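You operate a simulated robot arm through the tools that you are given. There is no shell and no other tool.

The job below is to be done with a simulated robot arm. You get a single attempt, and the scene is never put back.

## Task
Sand the clamped block smooth, then oil its top.
Fine: use the sanding block and the grey oil pad; both go back; shut the green oil box; the block stays clamped; leave the other blocks. A coat counts when it lies all over at full strength: go over it till it gets no stronger. What is to be rubbed or washed off counts as gone when no trace of it is left.

Only the result counts: the job must be done as asked and must still hold three seconds after the hand-in. Knocking over, shifting, dropping, spilling or breaking anything else fails it.

## Robot
A 6-joint arm with a two-finger parallel gripper, fixed in place. Base frame: the origin is at the foot of the arm, x ahead of it, y to its left, z up; the work surface is at about z = 783. Readings come in mm, degrees, newtons and seconds.
With the tool pointing down near the work surface it reaches from about 260 to 680 mm from the base axis. Its first joint turns from -166.0 to 166.0 degrees. Payload 1.57 kg.
Tool frame: the origin (TCP) lies between the finger pads and is the grasp point; the fingertips stand 30 mm ahead of it; z points along the fingers, y is the line along which they close. Largest opening 110 mm; finger width 24, thickness 12; the body of the gripper, 48 by 112 mm, starts 78 mm behind the TCP.
Orientation is that of the tool frame in the base frame, as [roll, pitch, yaw] about the fixed x, y, z axes, in that order (R = Rz(yaw) Ry(pitch) Rx(roll)). With the fingers straight down and closing along the base's y, the tool's x points along the base's -x, its y along +y and its z along -z.

## Interface
- The arm moves only by the tool nudge_tool. Its argument "rows" is a list of rows, each a list of 3 entries, a list of its own where there are three numbers: the gripper command, from -1 (shut) to 1 (fully open), values between in proportion, then the shift along the tool's x, y, z in mm, then the turn, a rotation vector about the tool's x, y, z in rad. In form: [[hand, [tx, ty, tz], [rx, ry, rz]], ...]. A call has 1 to 20 rows; each row shifts and turns the commanded pose from where the row before left it, along the tool's axes as they then stand. A row lasts 0.2 s, in which the tool goes at most 50 mm and 8.6 degrees; a call with a longer step from one row to the next is refused whole, and so is a gripper value outside its range. A pose out of reach is approached as far as the arm can. The call stops where the force on the tool passes 90 N (or 10 N more than at its start, if that is more) or the arm is blocked; 0.2 s more then pass. Each finger travels about 108 mm/s and halts on what it meets, pressing with about 37 N; the grip force reading is that of the motor and also rises with nothing between the fingers. The clock runs only during rows and for 0.2 s after the last one: add rows that do not move to give the fingers time. It gives the time, the measured TCP pose, the force on the tool (base axes), the opening and the grip force at its end, in the units of the frame above (readings bear some noise), with the torque about the TCP (base axes, N m) and any sound that the robot's microphone picked up.
- Cameras (640 x 400 px; columns grow to the right, rows downward): "scene" is fixed at [394.9, -506.1, 1588.4]; the picture's right is [0.98, -0.20, 0.00], its down [-0.14, -0.70, -0.70] and it looks along [0.14, 0.69, -0.71] (base axes); focal length 333 px, centre (320, 200). "wrist" rides on the gripper at [70, 16, -141] in the tool frame; the picture's right is [-0.23, 0.97, 0.00], its down [-0.86, -0.20, -0.48] and it looks along [-0.47, -0.11, 0.88] (tool axes); focal length 222 px, centre (320, 200). There is no depth. A picture from a camera that has moved, and an enlarged one, comes with that camera's place and axes in the base frame and with its lens. The place of the scene camera against the robot may be out by one fixed shift of up to 12 mm in any direction.
- grab_frame(camera): a new picture of that camera. It takes no simulated time.
- move_column(by): slides the trunk up (or, below 0, down) by that many mm; the arm rides with it, the base frame stays. It gives what a move gives, with no picture.
- close_up(camera, box): a new picture of the part [left, top, right, bottom] of that camera's present view, enlarged. It takes no simulated time.
- hand_in(): hands the job in; it is judged then, once.

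Places have to be worked out from the pictures, the camera data and where the tool is seen. Open the gripper and draw the arm clear of the work before you hand the job in, unless the task says otherwise.

The tools are called after "Emit:" as a command line: name --argument value ..., lists and objects as JSON in quotes. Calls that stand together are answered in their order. nudge_tool: Moves the arm, as the interface text tells. Its arguments: {"type":"object","properties":{"rows":{"type":"array","items":{"type":"array"}}},"required":["rows"]} The other tools are called the same way: move_column (by) slides the trunk up or down; grab_frame (camera) takes a picture; close_up (camera, box) takes an enlarged picture of a part of a camera's view; hand_in () hands the job in.

At the start:

```text
t: 0.0
tool_pos: [468.5, 273.0, 1104.0]
ee_rot: [180.0, 0.1, 180.0]
ft_force: [0.2, 0.6, 0.6]
ft_torque: [0.02, 0.01, 0.0]
width: 109.9
gripper_force: 0.1
trunk travel left (down, up): [-225.0, 365.0]
```

scene: 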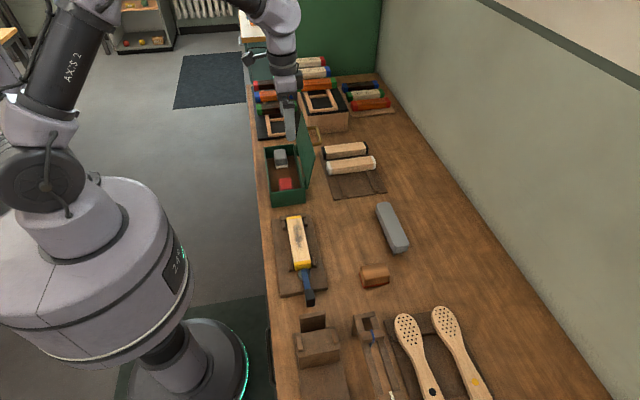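
wrist: 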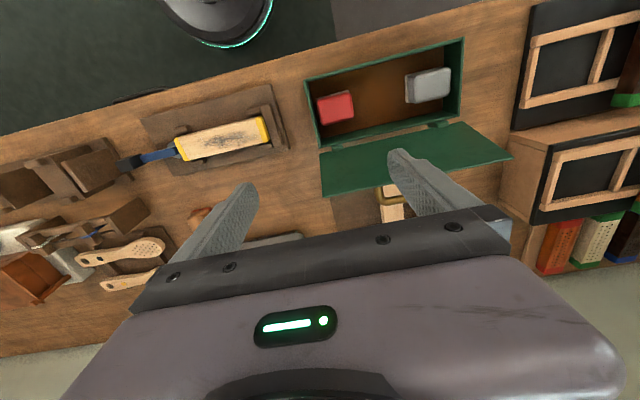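

The first pictures show a clamped block with yellow ends, a green box holding a red and a grey pad, and a few possible sanding blocks. I'll look closer at each.

Emit:
close_up --camera "scene" --box '[250, 200, 350, 310]'

Emit:
close_up --camera "scene" --box '[240, 110, 400, 210]'

Emit:
close_up --camera "scene" --box '[340, 190, 440, 300]'

Emit:
close_up --camera "wrist" --box '[120, 60, 320, 200]'

Emit:
close_up --camera "wrist" --box '[300, 20, 520, 200]'

Emit:
close_up --camera "scene" --box '[260, 290, 500, 400]'

Emit:
close_up --camera "scene" --box '[240, 40, 400, 140]'

```text
3.64 times, centred on (300, 255) of scene
camera zoom: at [394.9, -506.1, 1588.4], right [0.98, -0.2, 0.0], down [-0.14, -0.7, -0.7], along [0.14, 0.69, -0.71], focal length 1212 px, centre (393, 0)
```

zoom: 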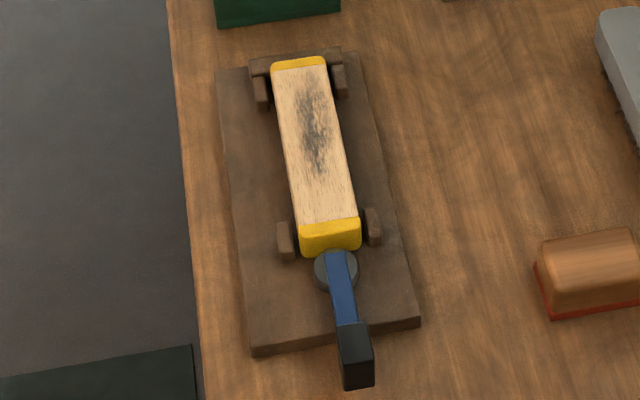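

```text
4.00 times, centred on (320, 160) of scene
camera zoom: at [394.9, -506.1, 1588.4], right [0.98, -0.2, 0.0], down [-0.14, -0.7, -0.7], along [0.14, 0.69, -0.71], focal length 1334 px, centre (320, 360)
```

zoom: 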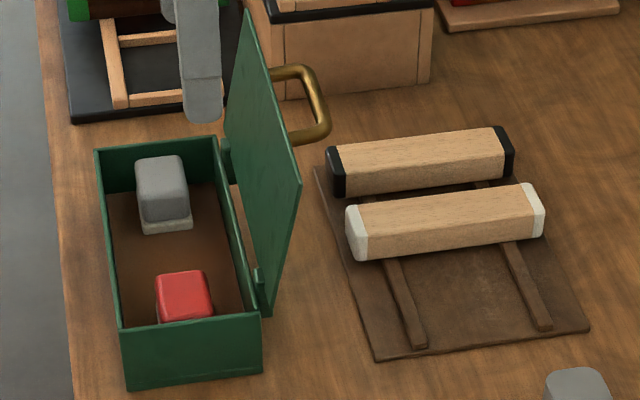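

```text
3.64 times, centred on (390, 245) of scene
camera zoom: at [394.9, -506.1, 1588.4], right [0.98, -0.2, 0.0], down [-0.14, -0.7, -0.7], along [0.14, 0.69, -0.71], focal length 1212 px, centre (66, 36)
```

zoom: 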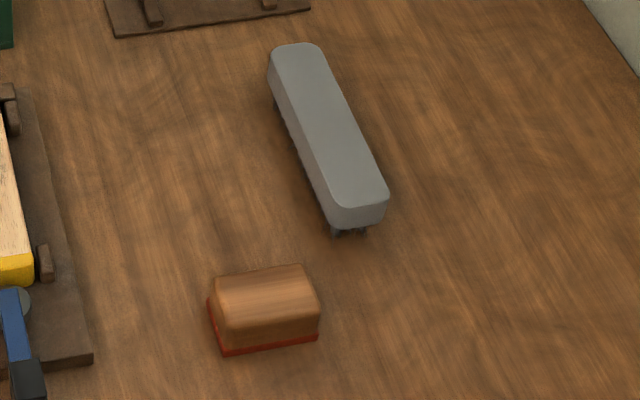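

```text
2.86 times, centred on (220, 130) of wrist
camera zoom: at [398.3, 289.3, 1246.9], right [0.23, 0.97, 0.0], down [0.86, -0.2, 0.48], along [0.47, -0.11, -0.88], focal length 635 px, centre (606, 400)
```

zoom: 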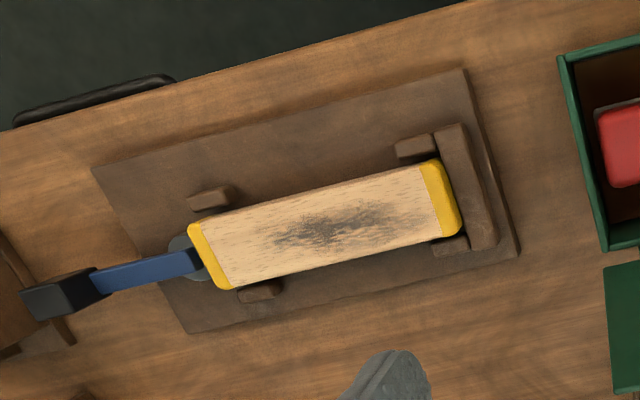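

```text
2.22 times, centred on (410, 110) of wrist
camera zoom: at [398.3, 289.3, 1246.9], right [0.23, 0.97, 0.0], down [0.86, -0.2, 0.48], along [0.47, -0.11, -0.88], focal length 494 px, centre (120, 400)
```

zoom: 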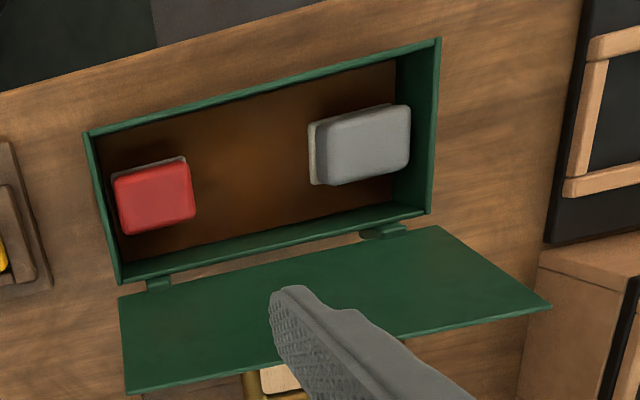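

```text
2.67 times, centred on (380, 345) of scene
camera zoom: at [394.9, -506.1, 1588.4], right [0.98, -0.2, 0.0], down [-0.14, -0.7, -0.7], along [0.14, 0.69, -0.71], focal length 889 px, centre (160, -187)
```

zoom: 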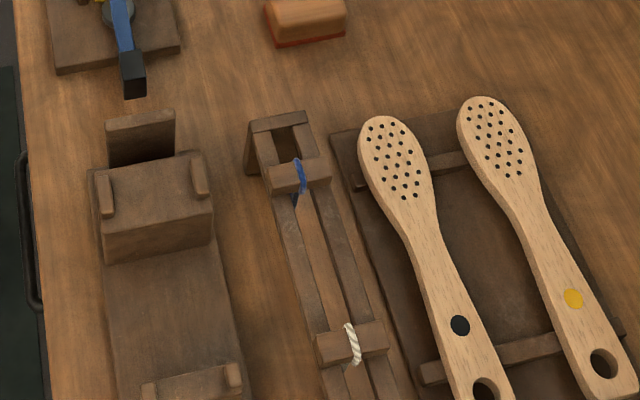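

```text
4.00 times, centred on (320, 90) of scene
camera zoom: at [394.9, -506.1, 1588.4], right [0.98, -0.2, 0.0], down [-0.14, -0.7, -0.7], along [0.14, 0.69, -0.71], focal length 1334 px, centre (320, 640)
```

zoom: 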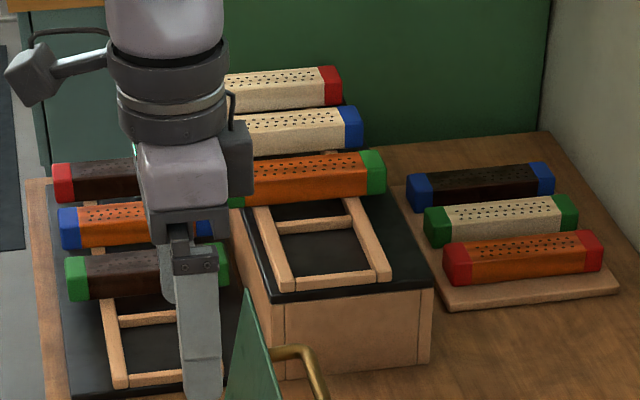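

The sanding block (wood with a red abrasive face) looks to be at about (640,-48), and the clamped block's centre at about (451,95) with its top near z≈836. I'll move the wrist camera over the clamped block for a closer look.

Emit:
nudge_tool --rows '[[1, [15.6, -32.6, 20.8], [0, 0, 0]], [1, [15.6, -32.6, 20.8], [0, 0, 0]], [1, [15.6, -32.6, 20.8], [0, 0, 0]], [1, [15.6, -32.6, 20.8], [0, 0, 0]], [1, [15.6, -32.6, 20.8], [0, 0, 0]], [1, [0, 0, 0], [0, 0, 0]]]'

Emit:
grab_frame --camera "wrist"

Emit:
grab_frame --camera "scene"

```text
t: 1.4
tool_pos: [391.6, 109.2, 1001.5]
ee_rot: [180.0, 0.0, 180.0]
ft_force: [-0.5, -0.6, 0.4]
ft_torque: [0.03, -0.03, 0.0]
width: 110.0
gripper_force: 0.1
trunk travel left (down, up): [-225.0, 365.0]
```

```text
taken
camera wrist: at [321.9, 124.3, 1142.4], right [0.23, 0.97, 0.0], down [0.86, -0.2, 0.48], along [0.47, -0.11, -0.88], focal length 222 px, centre (320, 200)
```

wrist: 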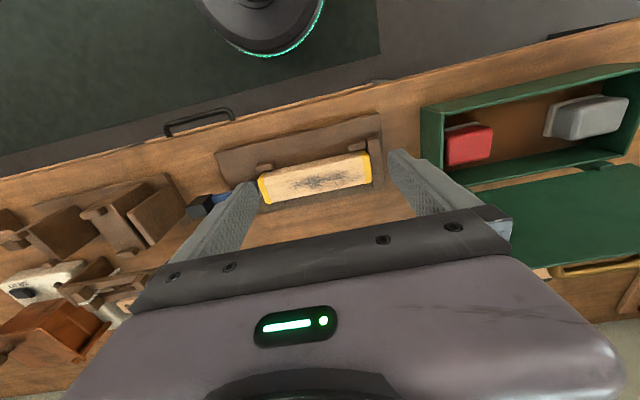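

```text
taken
```

scene: 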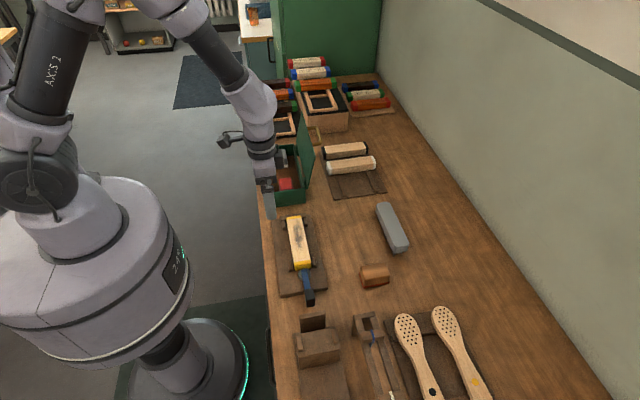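

Next, a close-up to triangulate the block.

Emit:
close_up --camera "wrist" --box '[180, 100, 420, 250]'

Emit:
close_up --camera "wrist" --box '[410, 50, 640, 200]'

```text
2.67 times, centred on (300, 175) of wrist
camera zoom: at [321.9, 124.3, 1142.4], right [0.23, 0.97, 0.0], down [0.86, -0.2, 0.48], along [0.47, -0.11, -0.88], focal length 592 px, centre (373, 267)
```

zoom: 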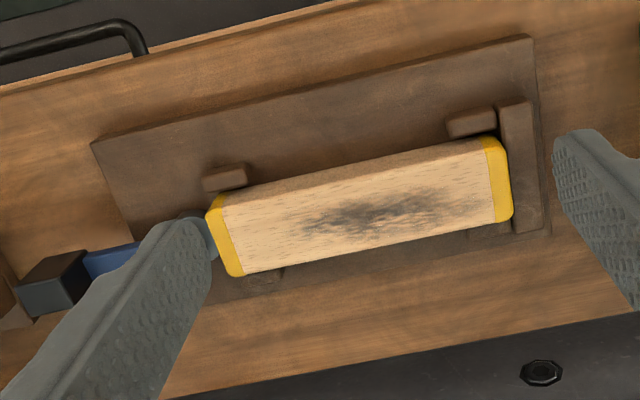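

```text
2.67 times, centred on (525, 125) of wrist
camera zoom: at [321.9, 124.3, 1142.4], right [0.23, 0.97, 0.0], down [0.86, -0.2, 0.48], along [0.47, -0.11, -0.88], focal length 592 px, centre (-227, 400)
```

zoom: 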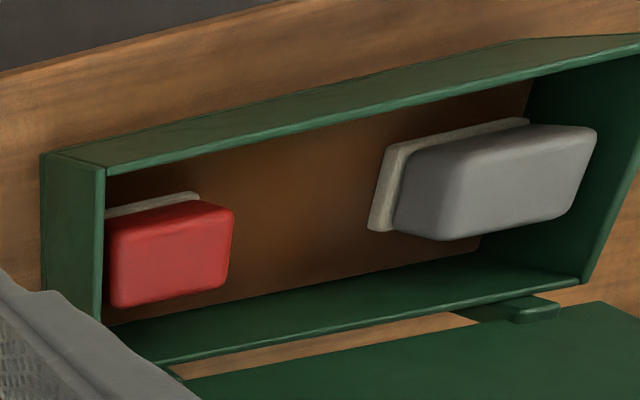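

The clamped block's top spans x≈432–479 and y≈-2–172, at z≈820. Next I'll look at the sanding block.

Emit:
nudge_tool --rows '[[1, [-29, -23.2, 11.8], [0, 0, 0]], [1, [-29, -23.2, 11.8], [0, 0, 0]], [1, [-29, -23.2, 11.8], [0, 0, 0]], [1, [-29, -23.2, 11.8], [0, 0, 0]], [1, [-29, -23.2, 11.8], [0, 0, 0]], [1, [-29, -23.2, 11.8], [0, 0, 0]], [1, [0, 0, 0], [0, 0, 0]]]'

Emit:
grab_frame --camera "wrist"

Emit:
close_up --camera "wrist" --box '[220, 100, 420, 225]'

```text
t: 3.0
tool_pos: [564.7, -28.4, 929.4]
ee_rot: [-180.0, 0.0, -180.0]
ft_force: [-0.9, 0.3, -0.2]
ft_torque: [0.01, -0.03, -0.02]
width: 110.1
gripper_force: 0.0
trunk travel left (down, up): [-225.0, 365.0]
```

```text
taken
camera wrist: at [494.7, -12.6, 1071.8], right [0.23, 0.97, 0.0], down [0.86, -0.2, 0.48], along [0.47, -0.11, -0.88], focal length 222 px, centre (320, 200)
```

wrist: 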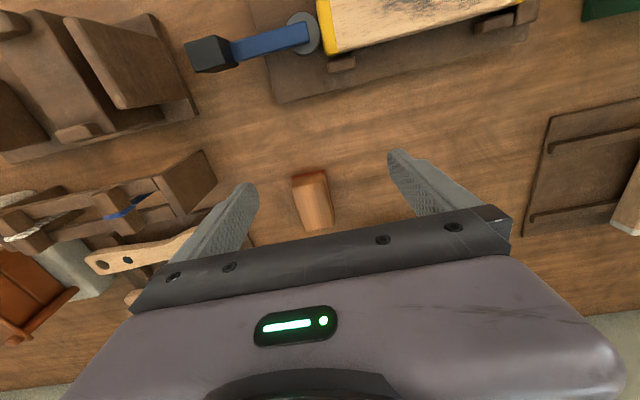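

```text
3.20 times, centred on (320, 162) of wrist
camera zoom: at [494.7, -12.6, 1071.8], right [0.23, 0.97, 0.0], down [0.86, -0.2, 0.48], along [0.47, -0.11, -0.88], focal length 711 px, centre (320, 320)
```

zoom: 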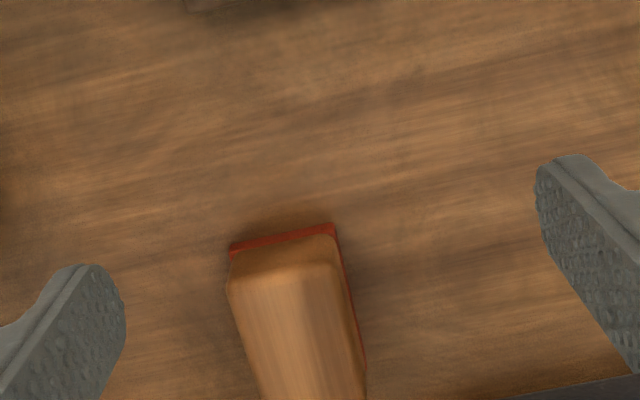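

The sanding block measures x≈604–675, y≈-78 to -31, centre (640,-55), about 34 mm high. I'll go above it with the fingers narrowed.

Emit:
nudge_tool --rows '[[0.5, [-37.6, -13.3, 0], [0, 0, 0]], [0.5, [-37.7, -13.3, 0], [0, 0, 0]], [0.5, [0, 0, 30], [0, 0, 0]], [0.5, [0, 0, 29], [0, 0, 0]], [0.5, [0, 0, 0], [0, 0, 0]]]'

Emit:
grab_frame --camera "wrist"

Emit:
close_up --camera "scene" --box '[320, 200, 440, 300]'

```text
t: 4.2
tool_pos: [641.2, -54.5, 872.5]
ee_rot: [-180.0, 0.0, -180.0]
ft_force: [-0.4, 0.2, -0.3]
ft_torque: [-0.01, -0.01, 0.0]
width: 82.6
gripper_force: 0.1
trunk travel left (down, up): [-225.0, 365.0]
```

```text
taken
camera wrist: at [570.2, -38.7, 1014.6], right [0.23, 0.97, 0.0], down [0.85, -0.2, 0.48], along [0.47, -0.11, -0.88], focal length 222 px, centre (320, 200)
```

wrist: 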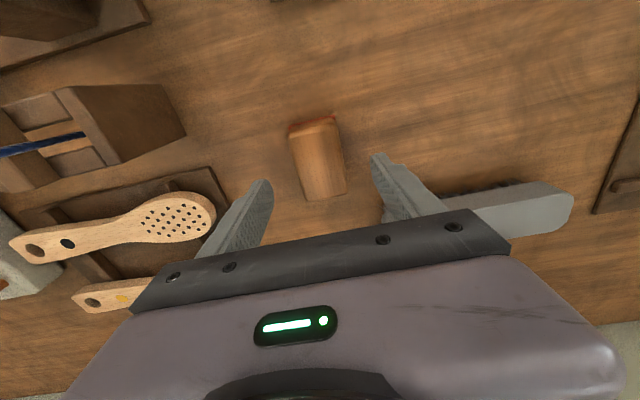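

```text
4.00 times, centred on (380, 250) of scene
camera zoom: at [394.9, -506.1, 1588.4], right [0.98, -0.2, 0.0], down [-0.14, -0.7, -0.7], along [0.14, 0.69, -0.71], focal length 1334 px, centre (80, 0)
```

zoom: 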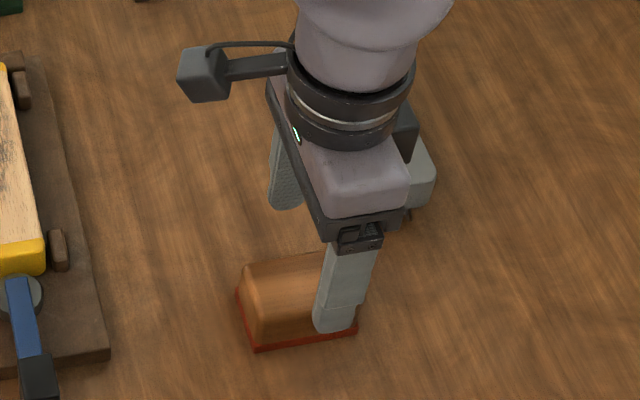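

I'll check the alignment with a zoomed wrist view.

Emit:
close_up --camera "wrist" --box '[240, 100, 400, 220]'

```text
3.33 times, centred on (320, 160) of wrist
camera zoom: at [570.2, -38.7, 1014.6], right [0.23, 0.97, 0.0], down [0.85, -0.2, 0.48], along [0.47, -0.11, -0.88], focal length 740 px, centre (320, 333)
```

zoom: 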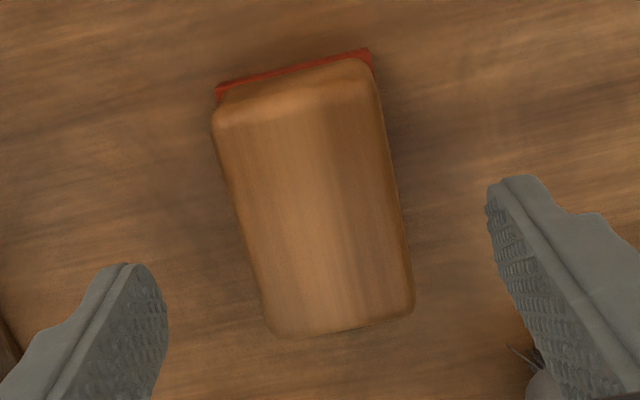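

The sanding block is centred between the fingers. I'll go down to TCP z≈819 and close.

Emit:
nudge_tool --rows '[[0.5, [0, 0, 20], [0, 0, 0]], [0.5, [0, 0, 20], [0, 0, 0]], [0.5, [0, 0, 13], [0, 0, 0]], [0.5, [0, 0, 0], [0, 0, 0]], [-1, [0, 0, 0], [0, 0, 0]], [-1, [0, 0, 0], [0, 0, 0]], [-1, [0, 0, 0], [0, 0, 0]]]'

Emit:
close_up --camera "scene" --box '[320, 200, 440, 300]'

Emit:
grab_frame --camera "wrist"

```text
t: 5.8
tool_pos: [640.4, -55.8, 819.8]
ee_rot: [-180.0, 0.0, -179.9]
ft_force: [0.3, 0.2, -0.3]
ft_torque: [0.01, -0.03, 0.0]
width: 45.5
gripper_force: 36.9
trunk travel left (down, up): [-225.0, 365.0]
```

```text
4.00 times, centred on (380, 250) of scene
camera zoom: at [394.9, -506.1, 1588.4], right [0.98, -0.2, 0.0], down [-0.14, -0.7, -0.7], along [0.14, 0.69, -0.71], focal length 1334 px, centre (80, 0)
```

zoom: 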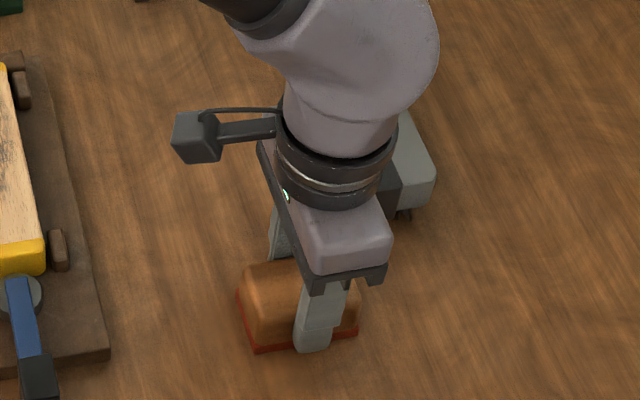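

```text
taken
camera wrist: at [569.4, -39.9, 960.7], right [0.23, 0.97, 0.0], down [0.86, -0.2, 0.48], along [0.47, -0.11, -0.88], focal length 222 px, centre (320, 200)
```

wrist: 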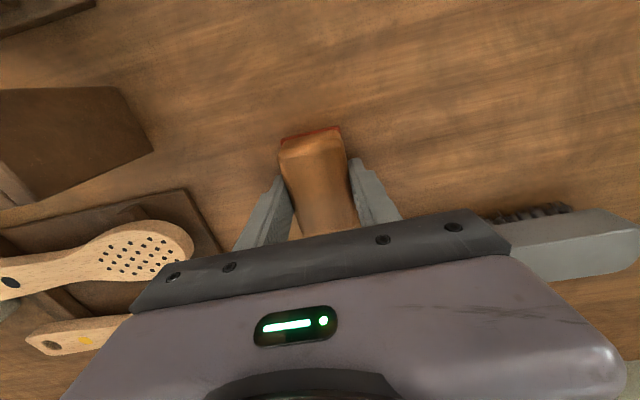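

The sander is gripped at 45.5 mm, with its bottom about 36.5 mm below the TCP. I'll lift it and carry it to above the clamped block's centre.

Emit:
nudge_tool --rows '[[-1, [0, 0, -15], [0, 0, 0]], [-1, [0, 0, -30], [0, 0, 0]], [-1, [0, 0, -30], [0, 0, 0]], [-1, [0, 0, -15], [0, 0, 0]], [-1, [30.7, 23.4, 0], [0, 0, 0]], [-1, [30.7, 23.4, 0], [0, 0, 0]], [-1, [30.7, 23.4, 0], [0, 0, 0]], [-1, [30.7, 23.4, 0], [0, 0, 0]], [-1, [30.7, 23.4, 0], [0, 0, 0]], [-1, [30.7, 23.4, 0], [0, 0, 0]], [-1, [0, 0, 0], [0, 0, 0]]]'

Emit:
grab_frame --camera "wrist"

Emit:
close_up --camera "scene" --box '[240, 190, 360, 310]'

```text
t: 8.2
tool_pos: [455.8, 83.3, 907.2]
ee_rot: [-180.0, 0.0, 180.0]
ft_force: [-0.1, 0.5, 0.1]
ft_torque: [-0.02, -0.01, 0.0]
width: 45.2
gripper_force: 37.2
trunk travel left (down, up): [-225.0, 365.0]
```

```text
taken
camera wrist: at [384.4, 99.1, 1048.5], right [0.23, 0.97, 0.0], down [0.85, -0.2, 0.48], along [0.47, -0.11, -0.88], focal length 222 px, centre (320, 200)
```

wrist: 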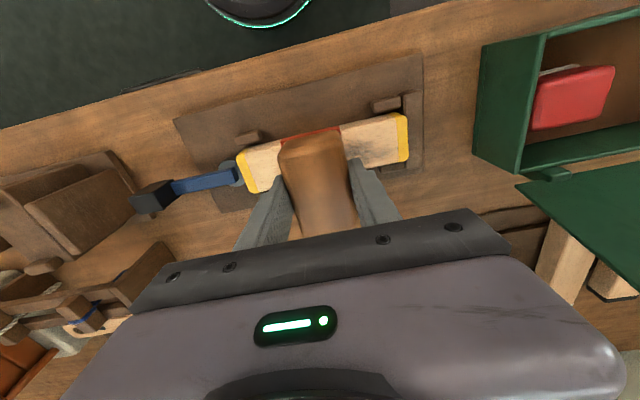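

```text
3.33 times, centred on (300, 250) of scene
camera zoom: at [394.9, -506.1, 1588.4], right [0.98, -0.2, 0.0], down [-0.14, -0.7, -0.7], along [0.14, 0.69, -0.71], focal length 1111 px, centre (387, 33)
```

zoom: 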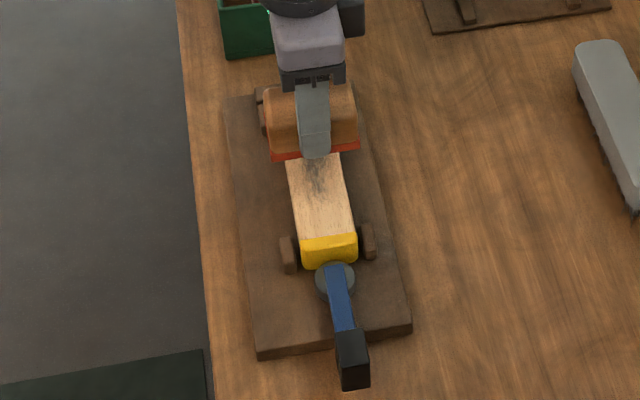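

The sander is centred over the block, so I'll lower it in small steps until it touches.

Emit:
nudge_tool --rows '[[-1, [0, 0, 20], [0, 0, 0]], [-1, [0, 0, 20], [0, 0, 0]], [-1, [0, 0, 5], [0, 0, 0]], [-1, [0, 0, 2], [0, 0, 0]], [-1, [0, 0, 0], [0, 0, 0]]]'

```text
t: 9.4
tool_pos: [456.2, 83.8, 859.2]
ee_rot: [-180.0, -0.1, -180.0]
ft_force: [-2.9, -1.3, 6.6]
ft_torque: [-0.08, -0.03, 0.02]
width: 45.2
gripper_force: 37.4
trunk travel left (down, up): [-225.0, 365.0]
```

Contact at TCP z≈859.5 with 6.6 N. I'll press slightly more to find the stiffness.

Emit:
nudge_tool --rows '[[-1, [0, 0, 1], [0, 0, 0]], [-1, [0, 0, 0], [0, 0, 0]]]'

```text
t: 10.0
tool_pos: [456.5, 84.6, 859.6]
ee_rot: [180.0, 0.0, 179.9]
ft_force: [0.2, -0.1, -1.1]
ft_torque: [0.01, 0.02, 0.01]
width: 45.4
gripper_force: 37.4
trunk travel left (down, up): [-225.0, 365.0]
```

That first reading was only a transient, so there is no contact yet. I'll go on 1 mm at a time.

Emit:
nudge_tool --rows '[[-1, [0, 0, 1], [0, 0, 0]], [-1, [0, 0, 1], [0, 0, 0]], [-1, [0, 0, 0], [0, 0, 0]]]'

```text
t: 10.8
tool_pos: [455.0, 84.1, 859.0]
ee_rot: [180.0, 0.1, -179.9]
ft_force: [1.4, 1.2, 19.0]
ft_torque: [-0.08, 0.02, 0.04]
width: 45.5
gripper_force: 37.2
trunk travel left (down, up): [-225.0, 365.0]
```

Pressing at 19 N. I'll stroke along y over the length (centre y ≈ 17–152) and watch the forces.

Emit:
nudge_tool --rows '[[-1, [0, 10, 0], [0, 0, 0]], [-1, [0, 10, 0], [0, 0, 0]], [-1, [0, 10, 0], [0, 0, 0]], [-1, [0, 0, 0], [0, 0, 0]]]'

Emit:
close_up --camera "scene" --box '[240, 190, 360, 310]'

```text
t: 11.8
tool_pos: [454.7, 115.0, 859.3]
ee_rot: [-180.0, 0.0, -180.0]
ft_force: [-0.5, -2.6, 9.2]
ft_torque: [-0.19, 0.06, 0.01]
width: 45.3
gripper_force: 36.6
trunk travel left (down, up): [-225.0, 365.0]
```

```text
3.33 times, centred on (300, 250) of scene
camera zoom: at [394.9, -506.1, 1588.4], right [0.98, -0.2, 0.0], down [-0.14, -0.7, -0.7], along [0.14, 0.69, -0.71], focal length 1111 px, centre (387, 33)
```

zoom: 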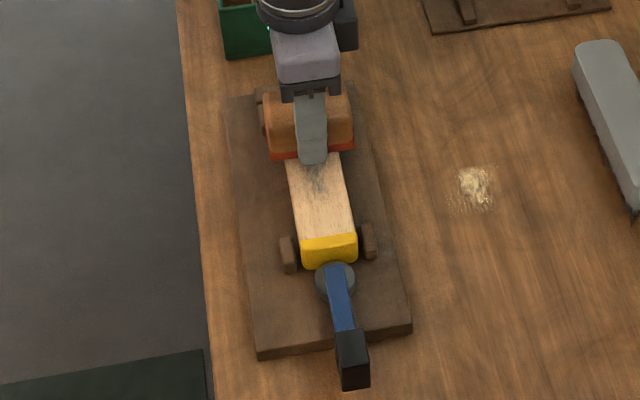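

The strokes work: sanding dust has appeared on the bench and the force stays moderate. I'll add a little pressure and stroke the whole length.

Emit:
nudge_tool --rows '[[-1, [0, 10, 0.5], [0, 0, 0]], [-1, [0, 10, 0], [0, 0, 0]], [-1, [0, 10, 0], [0, 0, 0]], [-1, [0, 7, 0], [0, 0, 0]], [-1, [0, -10, 0], [0, 0, 0]], [-1, [0, -13, 0], [0, 0, 0]], [-1, [0, -13, 0], [0, 0, 0]], [-1, [0, -13, 0], [0, 0, 0]], [-1, [0, -13, 0], [0, 0, 0]], [-1, [0, -13, 0], [0, 0, 0]], [-1, [0, -13, 0], [0, 0, 0]], [-1, [0, -13, 0], [0, 0, 0]], [-1, [0, -13, 0], [0, 0, 0]], [-1, [0, -13, 0], [0, 0, 0]], [-1, [0, -9, 0], [0, 0, 0]], [-1, [0, 0, 0], [0, 0, 0]]]'

Emit:
close_up --camera "scene" --box '[240, 190, 360, 310]'

Emit:
grab_frame --camera "wrist"

```text
t: 15.2
tool_pos: [454.0, 17.1, 858.1]
ee_rot: [-180.0, 0.0, 180.0]
ft_force: [1.6, 11.8, 31.0]
ft_torque: [0.78, -0.03, -0.02]
width: 45.2
gripper_force: 37.3
trunk travel left (down, up): [-225.0, 365.0]
```

```text
3.33 times, centred on (300, 250) of scene
camera zoom: at [394.9, -506.1, 1588.4], right [0.98, -0.2, 0.0], down [-0.14, -0.7, -0.7], along [0.14, 0.69, -0.71], focal length 1111 px, centre (387, 33)
```

zoom: 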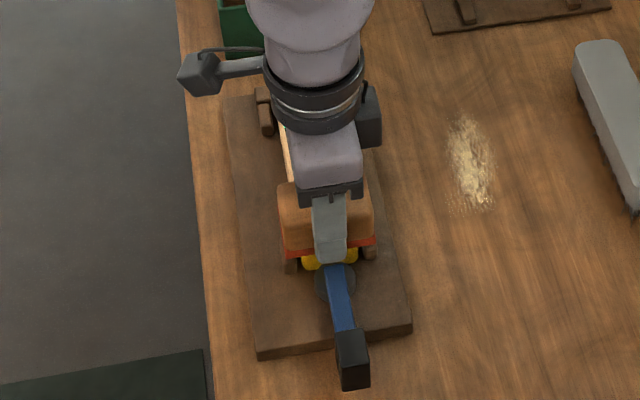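

```text
taken
camera wrist: at [383.8, 32.7, 999.4], right [0.23, 0.97, 0.0], down [0.85, -0.2, 0.48], along [0.47, -0.11, -0.88], focal length 222 px, centre (320, 200)
```

wrist: 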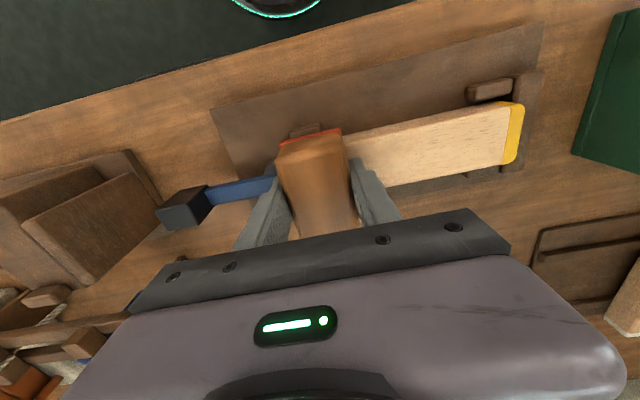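

The dark patch is already gone where visible. I'll do more full-length passes so no roughness is left at either end.

Emit:
nudge_tool --rows '[[-1, [0, -7, 0], [0, 0, 0]], [-1, [0, 10, 0], [0, 0, 0]], [-1, [0, 10, 0], [0, 0, 0]], [-1, [0, 10, 0], [0, 0, 0]], [-1, [0, 10, 0], [0, 0, 0]], [-1, [0, 10, 0], [0, 0, 0]], [-1, [0, 10, 0], [0, 0, 0]], [-1, [0, 10, 0], [0, 0, 0]], [-1, [0, 10, 0], [0, 0, 0]], [-1, [0, 10, 0], [0, 0, 0]], [-1, [0, 10, 0], [0, 0, 0]], [-1, [0, 10, 0], [0, 0, 0]], [-1, [0, 10, 0], [0, 0, 0]], [-1, [0, 10, 0], [0, 0, 0]], [-1, [0, 10, 0], [0, 0, 0]], [-1, [0, 8, 0], [0, 0, 0]], [-1, [0, 0, 0], [0, 0, 0]]]'

Emit:
close_up --camera "scene" --box '[240, 190, 360, 310]'

```text
t: 18.8
tool_pos: [453.4, 156.7, 858.5]
ee_rot: [179.9, 0.1, 180.0]
ft_force: [1.7, -4.4, 11.8]
ft_torque: [-0.47, 0.01, 0.02]
width: 45.5
gripper_force: 36.7
trunk travel left (down, up): [-225.0, 365.0]
```

```text
3.33 times, centred on (300, 250) of scene
camera zoom: at [394.9, -506.1, 1588.4], right [0.98, -0.2, 0.0], down [-0.14, -0.7, -0.7], along [0.14, 0.69, -0.71], focal length 1111 px, centre (387, 33)
```

zoom: 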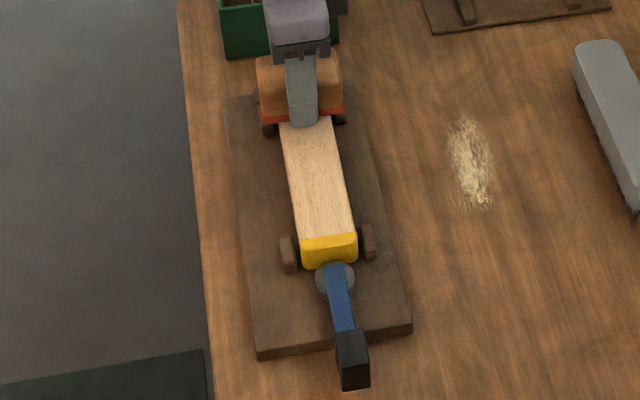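

The top looks clean. One more full pass each way, then I'll lift and inspect.

Emit:
nudge_tool --rows '[[-1, [0, 0, 0.5], [0, 0, 0]], [-1, [0, -10, 0], [0, 0, 0]], [-1, [0, -10, 0], [0, 0, 0]], [-1, [0, -10, 0], [0, 0, 0]], [-1, [0, -10, 0], [0, 0, 0]], [-1, [0, -10, 0], [0, 0, 0]], [-1, [0, -10, 0], [0, 0, 0]], [-1, [0, -10, 0], [0, 0, 0]], [-1, [0, -10, 0], [0, 0, 0]], [-1, [0, -10, 0], [0, 0, 0]], [-1, [0, -10, 0], [0, 0, 0]], [-1, [0, -10, 0], [0, 0, 0]], [-1, [0, -10, 0], [0, 0, 0]], [-1, [0, -10, 0], [0, 0, 0]], [-1, [0, -10, 0], [0, 0, 0]], [-1, [0, -8, 0], [0, 0, 0]], [-1, [0, 0, 0], [0, 0, 0]]]'

Emit:
nudge_tool --rows '[[-1, [0, 10, 0], [0, 0, 0]], [-1, [0, 10, 0], [0, 0, 0]], [-1, [0, 10, 0], [0, 0, 0]], [-1, [0, 10, 0], [0, 0, 0]], [-1, [0, 10, 0], [0, 0, 0]], [-1, [0, 10, 0], [0, 0, 0]], [-1, [0, 10, 0], [0, 0, 0]], [-1, [0, 10, 0], [0, 0, 0]], [-1, [0, 10, 0], [0, 0, 0]], [-1, [0, 10, 0], [0, 0, 0]], [-1, [0, 10, 0], [0, 0, 0]], [-1, [0, 10, 0], [0, 0, 0]], [-1, [0, 10, 0], [0, 0, 0]], [-1, [0, 10, 0], [0, 0, 0]], [-1, [0, 8, 0], [0, 0, 0]], [-1, [0, 0, 0], [0, 0, 0]]]'

Emit:
nudge_tool --rows '[[-1, [0, 0, -10], [0, 0, 0]], [-1, [0, 0, -20], [0, 0, 0]], [-1, [0, 0, -25], [0, 0, 0]], [-1, [-30, -25, 0], [0, 0, 0]], [-1, [-30, -25, 0], [0, 0, 0]], [-1, [-30, -25, 0], [0, 0, 0]], [-1, [0, 0, 0], [0, 0, 0]]]'

Emit:
close_up --camera "scene" --box '[240, 190, 360, 310]'

Emit:
close_up --camera "scene" --box '[270, 205, 330, 285]'

```text
t: 22.4
tool_pos: [455.4, 9.1, 858.6]
ee_rot: [-180.0, 0.2, 180.0]
ft_force: [1.8, 16.8, 39.8]
ft_torque: [1.5, 0.13, -0.11]
width: 45.3
gripper_force: 37.0
trunk travel left (down, up): [-225.0, 365.0]
```

```text
t: 25.8
tool_pos: [453.8, 156.3, 858.6]
ee_rot: [179.9, 0.0, -180.0]
ft_force: [-0.2, -0.5, -1.0]
ft_torque: [-0.01, 0.0, 0.0]
width: 45.4
gripper_force: 37.0
trunk travel left (down, up): [-225.0, 365.0]
```

```text
t: 27.4
tool_pos: [543.4, 80.8, 912.3]
ee_rot: [-179.9, -0.1, 180.0]
ft_force: [-0.3, 1.2, -1.7]
ft_torque: [0.02, 0.0, 0.0]
width: 45.5
gripper_force: 37.0
trunk travel left (down, up): [-225.0, 365.0]
```

```text
3.33 times, centred on (300, 250) of scene
camera zoom: at [394.9, -506.1, 1588.4], right [0.98, -0.2, 0.0], down [-0.14, -0.7, -0.7], along [0.14, 0.69, -0.71], focal length 1111 px, centre (387, 33)
```

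zoom: 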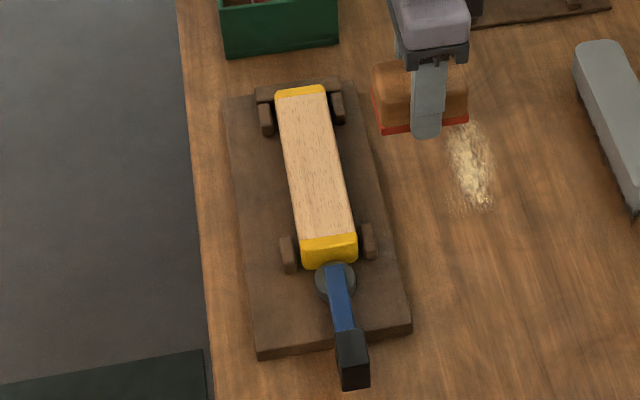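

```text
5.00 times, centred on (300, 245) of scene
camera zoom: at [394.9, -506.1, 1588.4], right [0.98, -0.2, 0.0], down [-0.14, -0.7, -0.7], along [0.14, 0.69, -0.71], focal length 1667 px, centre (420, -25)
```

zoom: 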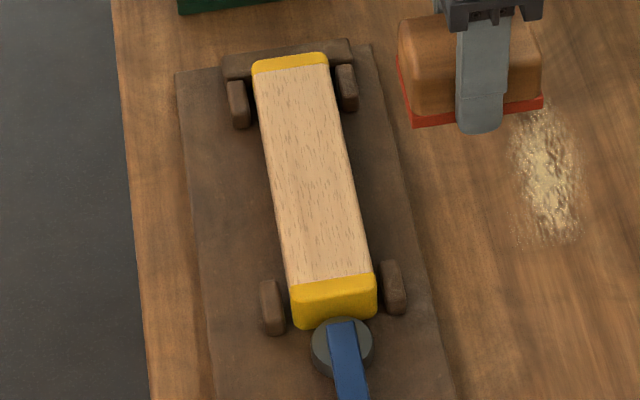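

The top looks clean. I'll check it from the wrist camera and confirm the sander's position in the grip.

Emit:
grab_frame --camera "wrist"

Emit:
close_up --camera "wrist" --box '[180, 0, 460, 120]'

Emit:
close_up --camera "wrist" --box '[240, 100, 400, 240]'

```text
taken
camera wrist: at [474.0, 97.0, 1053.3], right [0.23, 0.97, 0.0], down [0.86, -0.2, 0.48], along [0.47, -0.11, -0.88], focal length 222 px, centre (320, 200)
```

wrist: 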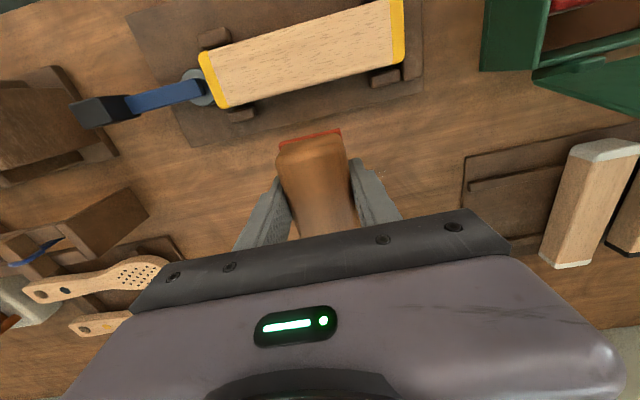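

```text
2.29 times, centred on (320, 60) of wrist
camera zoom: at [474.0, 97.0, 1053.3], right [0.23, 0.97, 0.0], down [0.86, -0.2, 0.48], along [0.47, -0.11, -0.88], focal length 508 px, centre (320, 520)
```

zoom: 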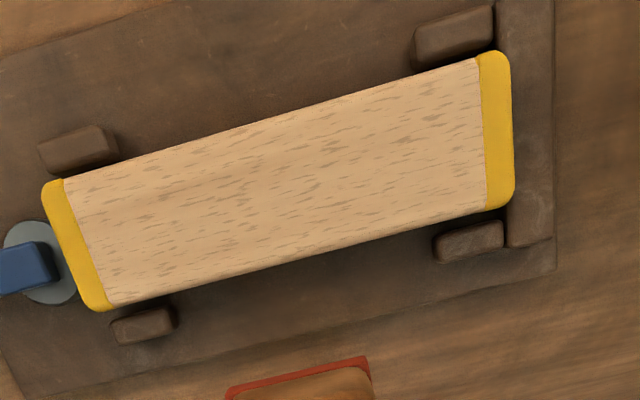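

```text
2.86 times, centred on (320, 170) of wrist
camera zoom: at [474.0, 97.0, 1053.3], right [0.23, 0.97, 0.0], down [0.86, -0.2, 0.48], along [0.47, -0.11, -0.88], focal length 635 px, centre (320, 286)
```

zoom: 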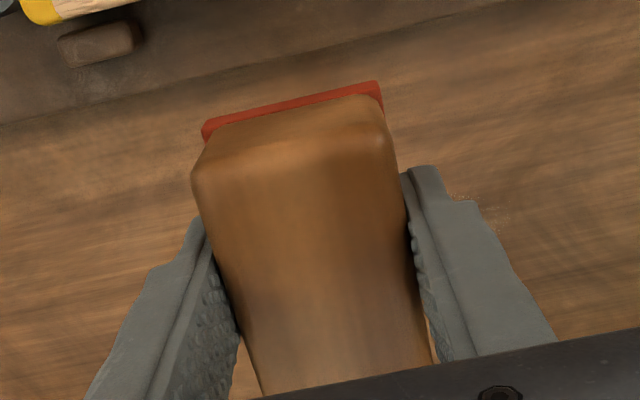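

I'll compare the sanded surface with the untouched white-ended block to judge smoothness.

Emit:
close_up --camera "wrist" --box '[520, 130, 640, 280]'

Emit:
close_up --camera "wrist" --box '[190, 0, 300, 110]'

Emit:
close_up --camera "wrist" --box '[300, 0, 410, 100]'

Emit:
close_up --camera "scene" --box '[280, 210, 320, 240]'

Emit:
close_up --camera "scene" --box '[280, 240, 320, 275]'

```text
2.67 times, centred on (580, 205) of wrist
camera zoom: at [474.0, 97.0, 1053.3], right [0.23, 0.97, 0.0], down [0.86, -0.2, 0.48], along [0.47, -0.11, -0.88], focal length 592 px, centre (-373, 187)
```

zoom: 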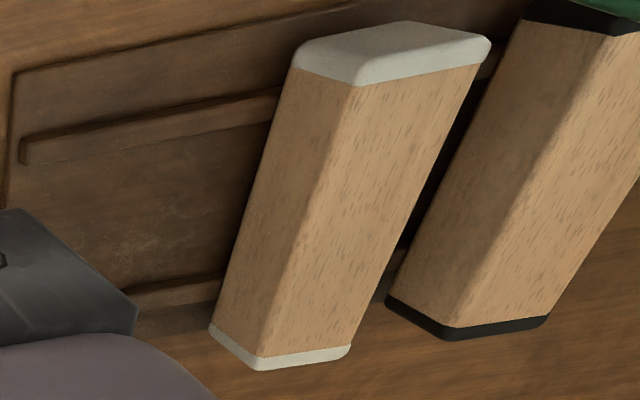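

```text
3.64 times, centred on (245, 55) of wrist
camera zoom: at [474.0, 97.0, 1053.3], right [0.23, 0.97, 0.0], down [0.86, -0.2, 0.48], along [0.47, -0.11, -0.88], focal length 808 px, centre (593, 727)
```

zoom: 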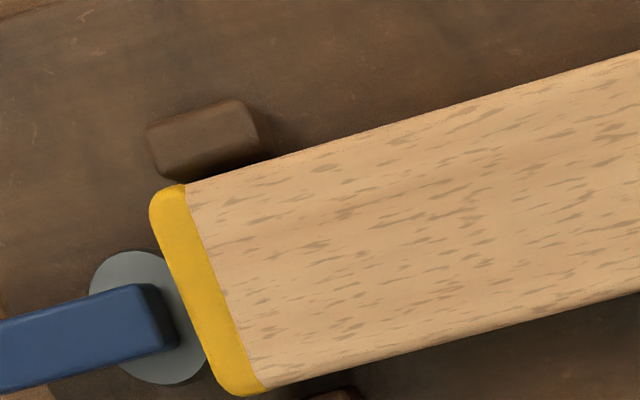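

```text
4.00 times, centred on (355, 50) of wrist
camera zoom: at [474.0, 97.0, 1053.3], right [0.23, 0.97, 0.0], down [0.86, -0.2, 0.48], along [0.47, -0.11, -0.88], focal length 888 px, centre (180, 800)
```

zoom: 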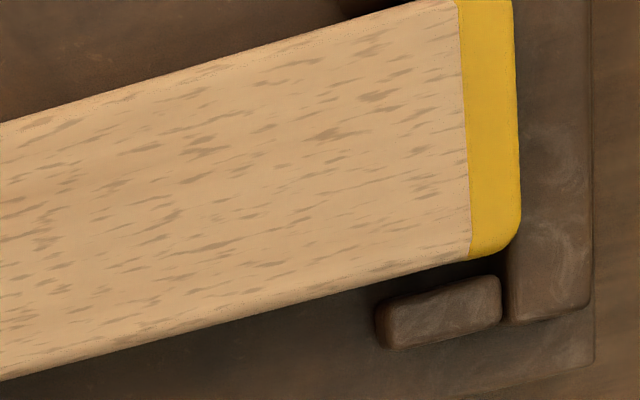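

```text
13.33 times, centred on (300, 225) of scene
camera zoom: at [394.9, -506.1, 1588.4], right [0.98, -0.2, 0.0], down [-0.14, -0.7, -0.7], along [0.14, 0.69, -0.71], focal length 4446 px, centre (587, -133)
```

zoom: 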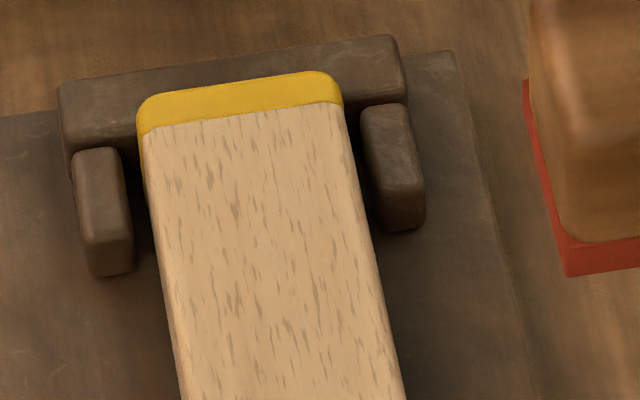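

```text
11.43 times, centred on (300, 258) of scene
camera zoom: at [394.9, -506.1, 1588.4], right [0.98, -0.2, 0.0], down [-0.14, -0.7, -0.7], along [0.14, 0.69, -0.71], focal length 3811 px, centre (549, -457)
```

zoom: 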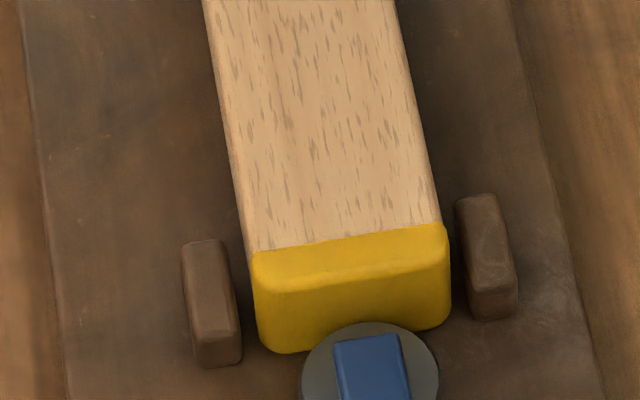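

The sanded face shows the same natural grain as the untouched blocks, so sanding is done. I'll carry the sander back to where it was picked up, stopping just above the bench.

Emit:
nudge_tool --rows '[[-1, [-15.7, -22.9, 0], [0, 0, 0]], [-1, [-15.7, -22.9, 0], [0, 0, 0]], [-1, [-15.7, -22.9, 0], [0, 0, 0]], [-1, [-15.7, -22.9, 0], [0, 0, 0]], [-1, [-15.7, -22.9, 0], [0, 0, 0]], [-1, [-15.7, -22.9, 0], [0, 0, 0]], [-1, [0, 0, 0], [0, 0, 0]], [-1, [0, 0, 30], [0, 0, 0]], [-1, [0, 0, 30], [0, 0, 0]], [-1, [0, 0, 20], [0, 0, 0]], [-1, [0, 0, 8], [0, 0, 0]], [-1, [0, 0, 0], [0, 0, 0]]]'

Emit:
close_up --camera "scene" --box '[320, 200, 440, 300]'

```text
t: 30.0
tool_pos: [639.3, -52.3, 825.4]
ee_rot: [179.9, 0.0, 180.0]
ft_force: [-0.5, -0.7, -0.4]
ft_torque: [-0.02, 0.0, -0.02]
width: 45.1
gripper_force: 36.8
trunk travel left (down, up): [-225.0, 365.0]
```

```text
4.00 times, centred on (380, 250) of scene
camera zoom: at [394.9, -506.1, 1588.4], right [0.98, -0.2, 0.0], down [-0.14, -0.7, -0.7], along [0.14, 0.69, -0.71], focal length 1334 px, centre (80, 0)
```

zoom: 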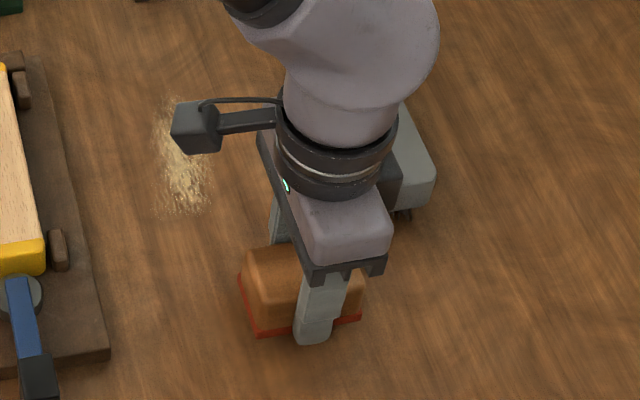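

Now I'll lower it in 1–2 mm steps until it touches the bench.

Emit:
nudge_tool --rows '[[-1, [0, -1.5, 2], [0, 0, 0]], [-1, [0, 0, 1], [0, 0, 0]], [-1, [0, 0, 1], [0, 0, 0]], [-1, [0, 0, 0], [0, 0, 0]]]'

```text
t: 31.0
tool_pos: [638.9, -56.0, 820.3]
ee_rot: [-180.0, 0.0, -180.0]
ft_force: [-0.4, -0.8, -0.5]
ft_torque: [0.01, 0.0, 0.0]
width: 45.3
gripper_force: 36.8
trunk travel left (down, up): [-225.0, 365.0]
```

Emit:
nudge_tool --rows '[[-1, [0, 0, 1], [0, 0, 0]], [-1, [0, 0, 1], [0, 0, 0]], [-1, [0, 0, 0], [0, 0, 0]]]'

```text
t: 31.8
tool_pos: [638.5, -57.4, 817.0]
ee_rot: [-179.9, 0.0, 180.0]
ft_force: [-0.5, -0.1, -1.1]
ft_torque: [-0.01, 0.01, 0.0]
width: 45.3
gripper_force: 36.9
trunk travel left (down, up): [-225.0, 365.0]
```

No contact yet, so I'll lower a little further.

Emit:
nudge_tool --rows '[[-1, [0, 0, 1], [0, 0, 0]], [-1, [0, 0, 0], [0, 0, 0]]]'

Emit:
close_up --camera "scene" --box '[350, 240, 410, 300]'

```text
t: 32.4
tool_pos: [639.4, -57.8, 817.4]
ee_rot: [180.0, 0.0, -179.9]
ft_force: [-0.4, -0.1, -0.8]
ft_torque: [-0.01, 0.01, 0.03]
width: 45.3
gripper_force: 37.6
trunk travel left (down, up): [-225.0, 365.0]
```

```text
6.67 times, centred on (380, 270) of scene
camera zoom: at [394.9, -506.1, 1588.4], right [0.98, -0.2, 0.0], down [-0.14, -0.7, -0.7], along [0.14, 0.69, -0.71], focal length 2223 px, centre (-80, -267)
```

zoom: 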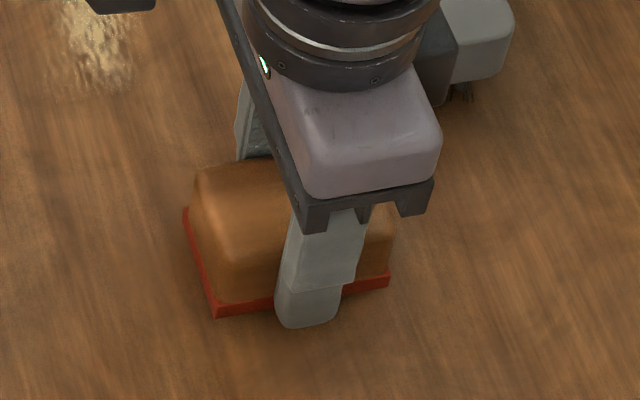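

Emit:
nudge_tool --rows '[[-1, [0, 0, 1], [0, 0, 0]], [-1, [0, 0, 0], [0, 0, 0]]]'

```text
t: 33.0
tool_pos: [639.6, -57.7, 816.7]
ee_rot: [-180.0, 0.0, 179.9]
ft_force: [-0.4, -0.2, -0.4]
ft_torque: [-0.03, -0.01, -0.01]
width: 45.3
gripper_force: 36.7
trunk travel left (down, up): [-225.0, 365.0]
```

Emit:
nudge_tool --rows '[[-1, [0, 0, 0.8], [0, 0, 0]], [-1, [0, 0, 0], [0, 0, 0]]]'

```text
t: 33.6
tool_pos: [638.8, -57.8, 815.4]
ee_rot: [180.0, 0.0, -179.9]
ft_force: [-0.1, 0.3, -1.8]
ft_torque: [0.03, -0.01, 0.01]
width: 45.7
gripper_force: 36.9
trunk travel left (down, up): [-225.0, 365.0]
```

Emit:
nudge_tool --rows '[[-1, [0, 0, 0.8], [0, 0, 0]], [-1, [0, 0, 0], [0, 0, 0]]]'

Emit:
close_up --camera "wrist" --box '[240, 100, 400, 240]'

Emit:
close_up --camera "scene" --box '[350, 250, 410, 300]'

```text
t: 34.2
tool_pos: [639.1, -57.4, 813.3]
ee_rot: [-180.0, -0.1, 180.0]
ft_force: [0.6, 0.3, 0.1]
ft_torque: [0.01, -0.01, 0.02]
width: 45.5
gripper_force: 37.0
trunk travel left (down, up): [-225.0, 365.0]
```

```text
2.86 times, centred on (320, 170) of wrist
camera zoom: at [569.8, -40.8, 956.0], right [0.23, 0.97, 0.0], down [0.86, -0.2, 0.48], along [0.47, -0.11, -0.88], focal length 635 px, centre (320, 286)
```

zoom: 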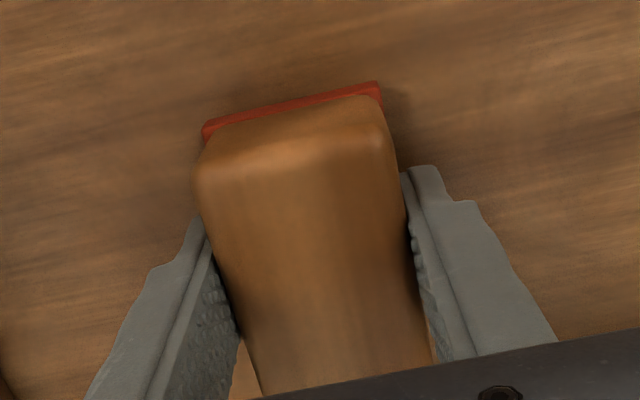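

```text
8.00 times, centred on (380, 275) of scene
camera zoom: at [394.9, -506.1, 1588.4], right [0.98, -0.2, 0.0], down [-0.14, -0.7, -0.7], along [0.14, 0.69, -0.71], focal length 2667 px, centre (-160, -400)
```

zoom: 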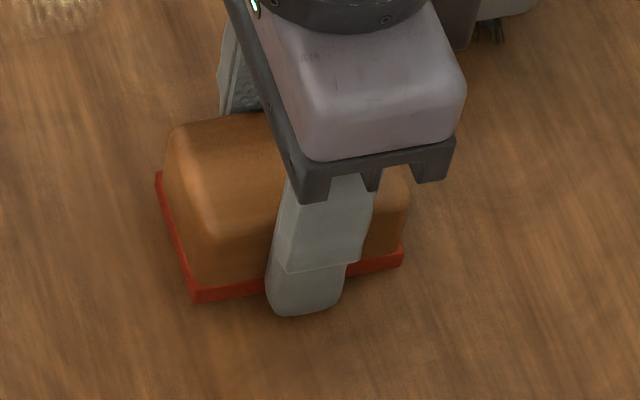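

The gap is at most about a millimetre, so I'll release here by opening gently, then check.

Emit:
nudge_tool --rows '[[-0.1, [0, 0, 0], [0, 0, 0]], [-0.1, [0, 0, 0], [0, 0, 0]], [0.3, [0, 0, -1], [0, 0, 0]], [0.4, [0, 0, 0], [0, 0, 0]]]'

Emit:
close_up --camera "scene" --box '[350, 250, 410, 300]'

Emit:
close_up --camera "wrist" --box '[240, 100, 400, 240]'

```text
t: 35.2
tool_pos: [639.2, -56.4, 816.0]
ee_rot: [180.0, 0.0, -179.9]
ft_force: [0.0, 0.6, -0.4]
ft_torque: [-0.01, -0.03, -0.01]
width: 77.3
gripper_force: 0.1
trunk travel left (down, up): [-225.0, 365.0]
```

```text
8.00 times, centred on (380, 275) of scene
camera zoom: at [394.9, -506.1, 1588.4], right [0.98, -0.2, 0.0], down [-0.14, -0.7, -0.7], along [0.14, 0.69, -0.71], focal length 2667 px, centre (-160, -400)
```

zoom: 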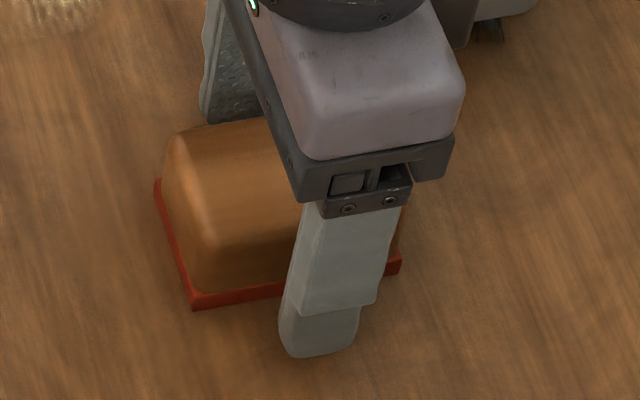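

```text
2.86 times, centred on (320, 170) of wrist
camera zoom: at [569.1, -40.8, 957.2], right [0.23, 0.97, 0.0], down [0.86, -0.2, 0.48], along [0.47, -0.11, -0.88], focal length 635 px, centre (320, 286)
```

zoom: 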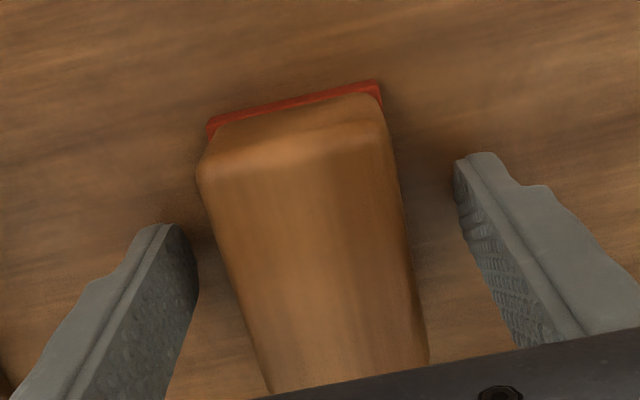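

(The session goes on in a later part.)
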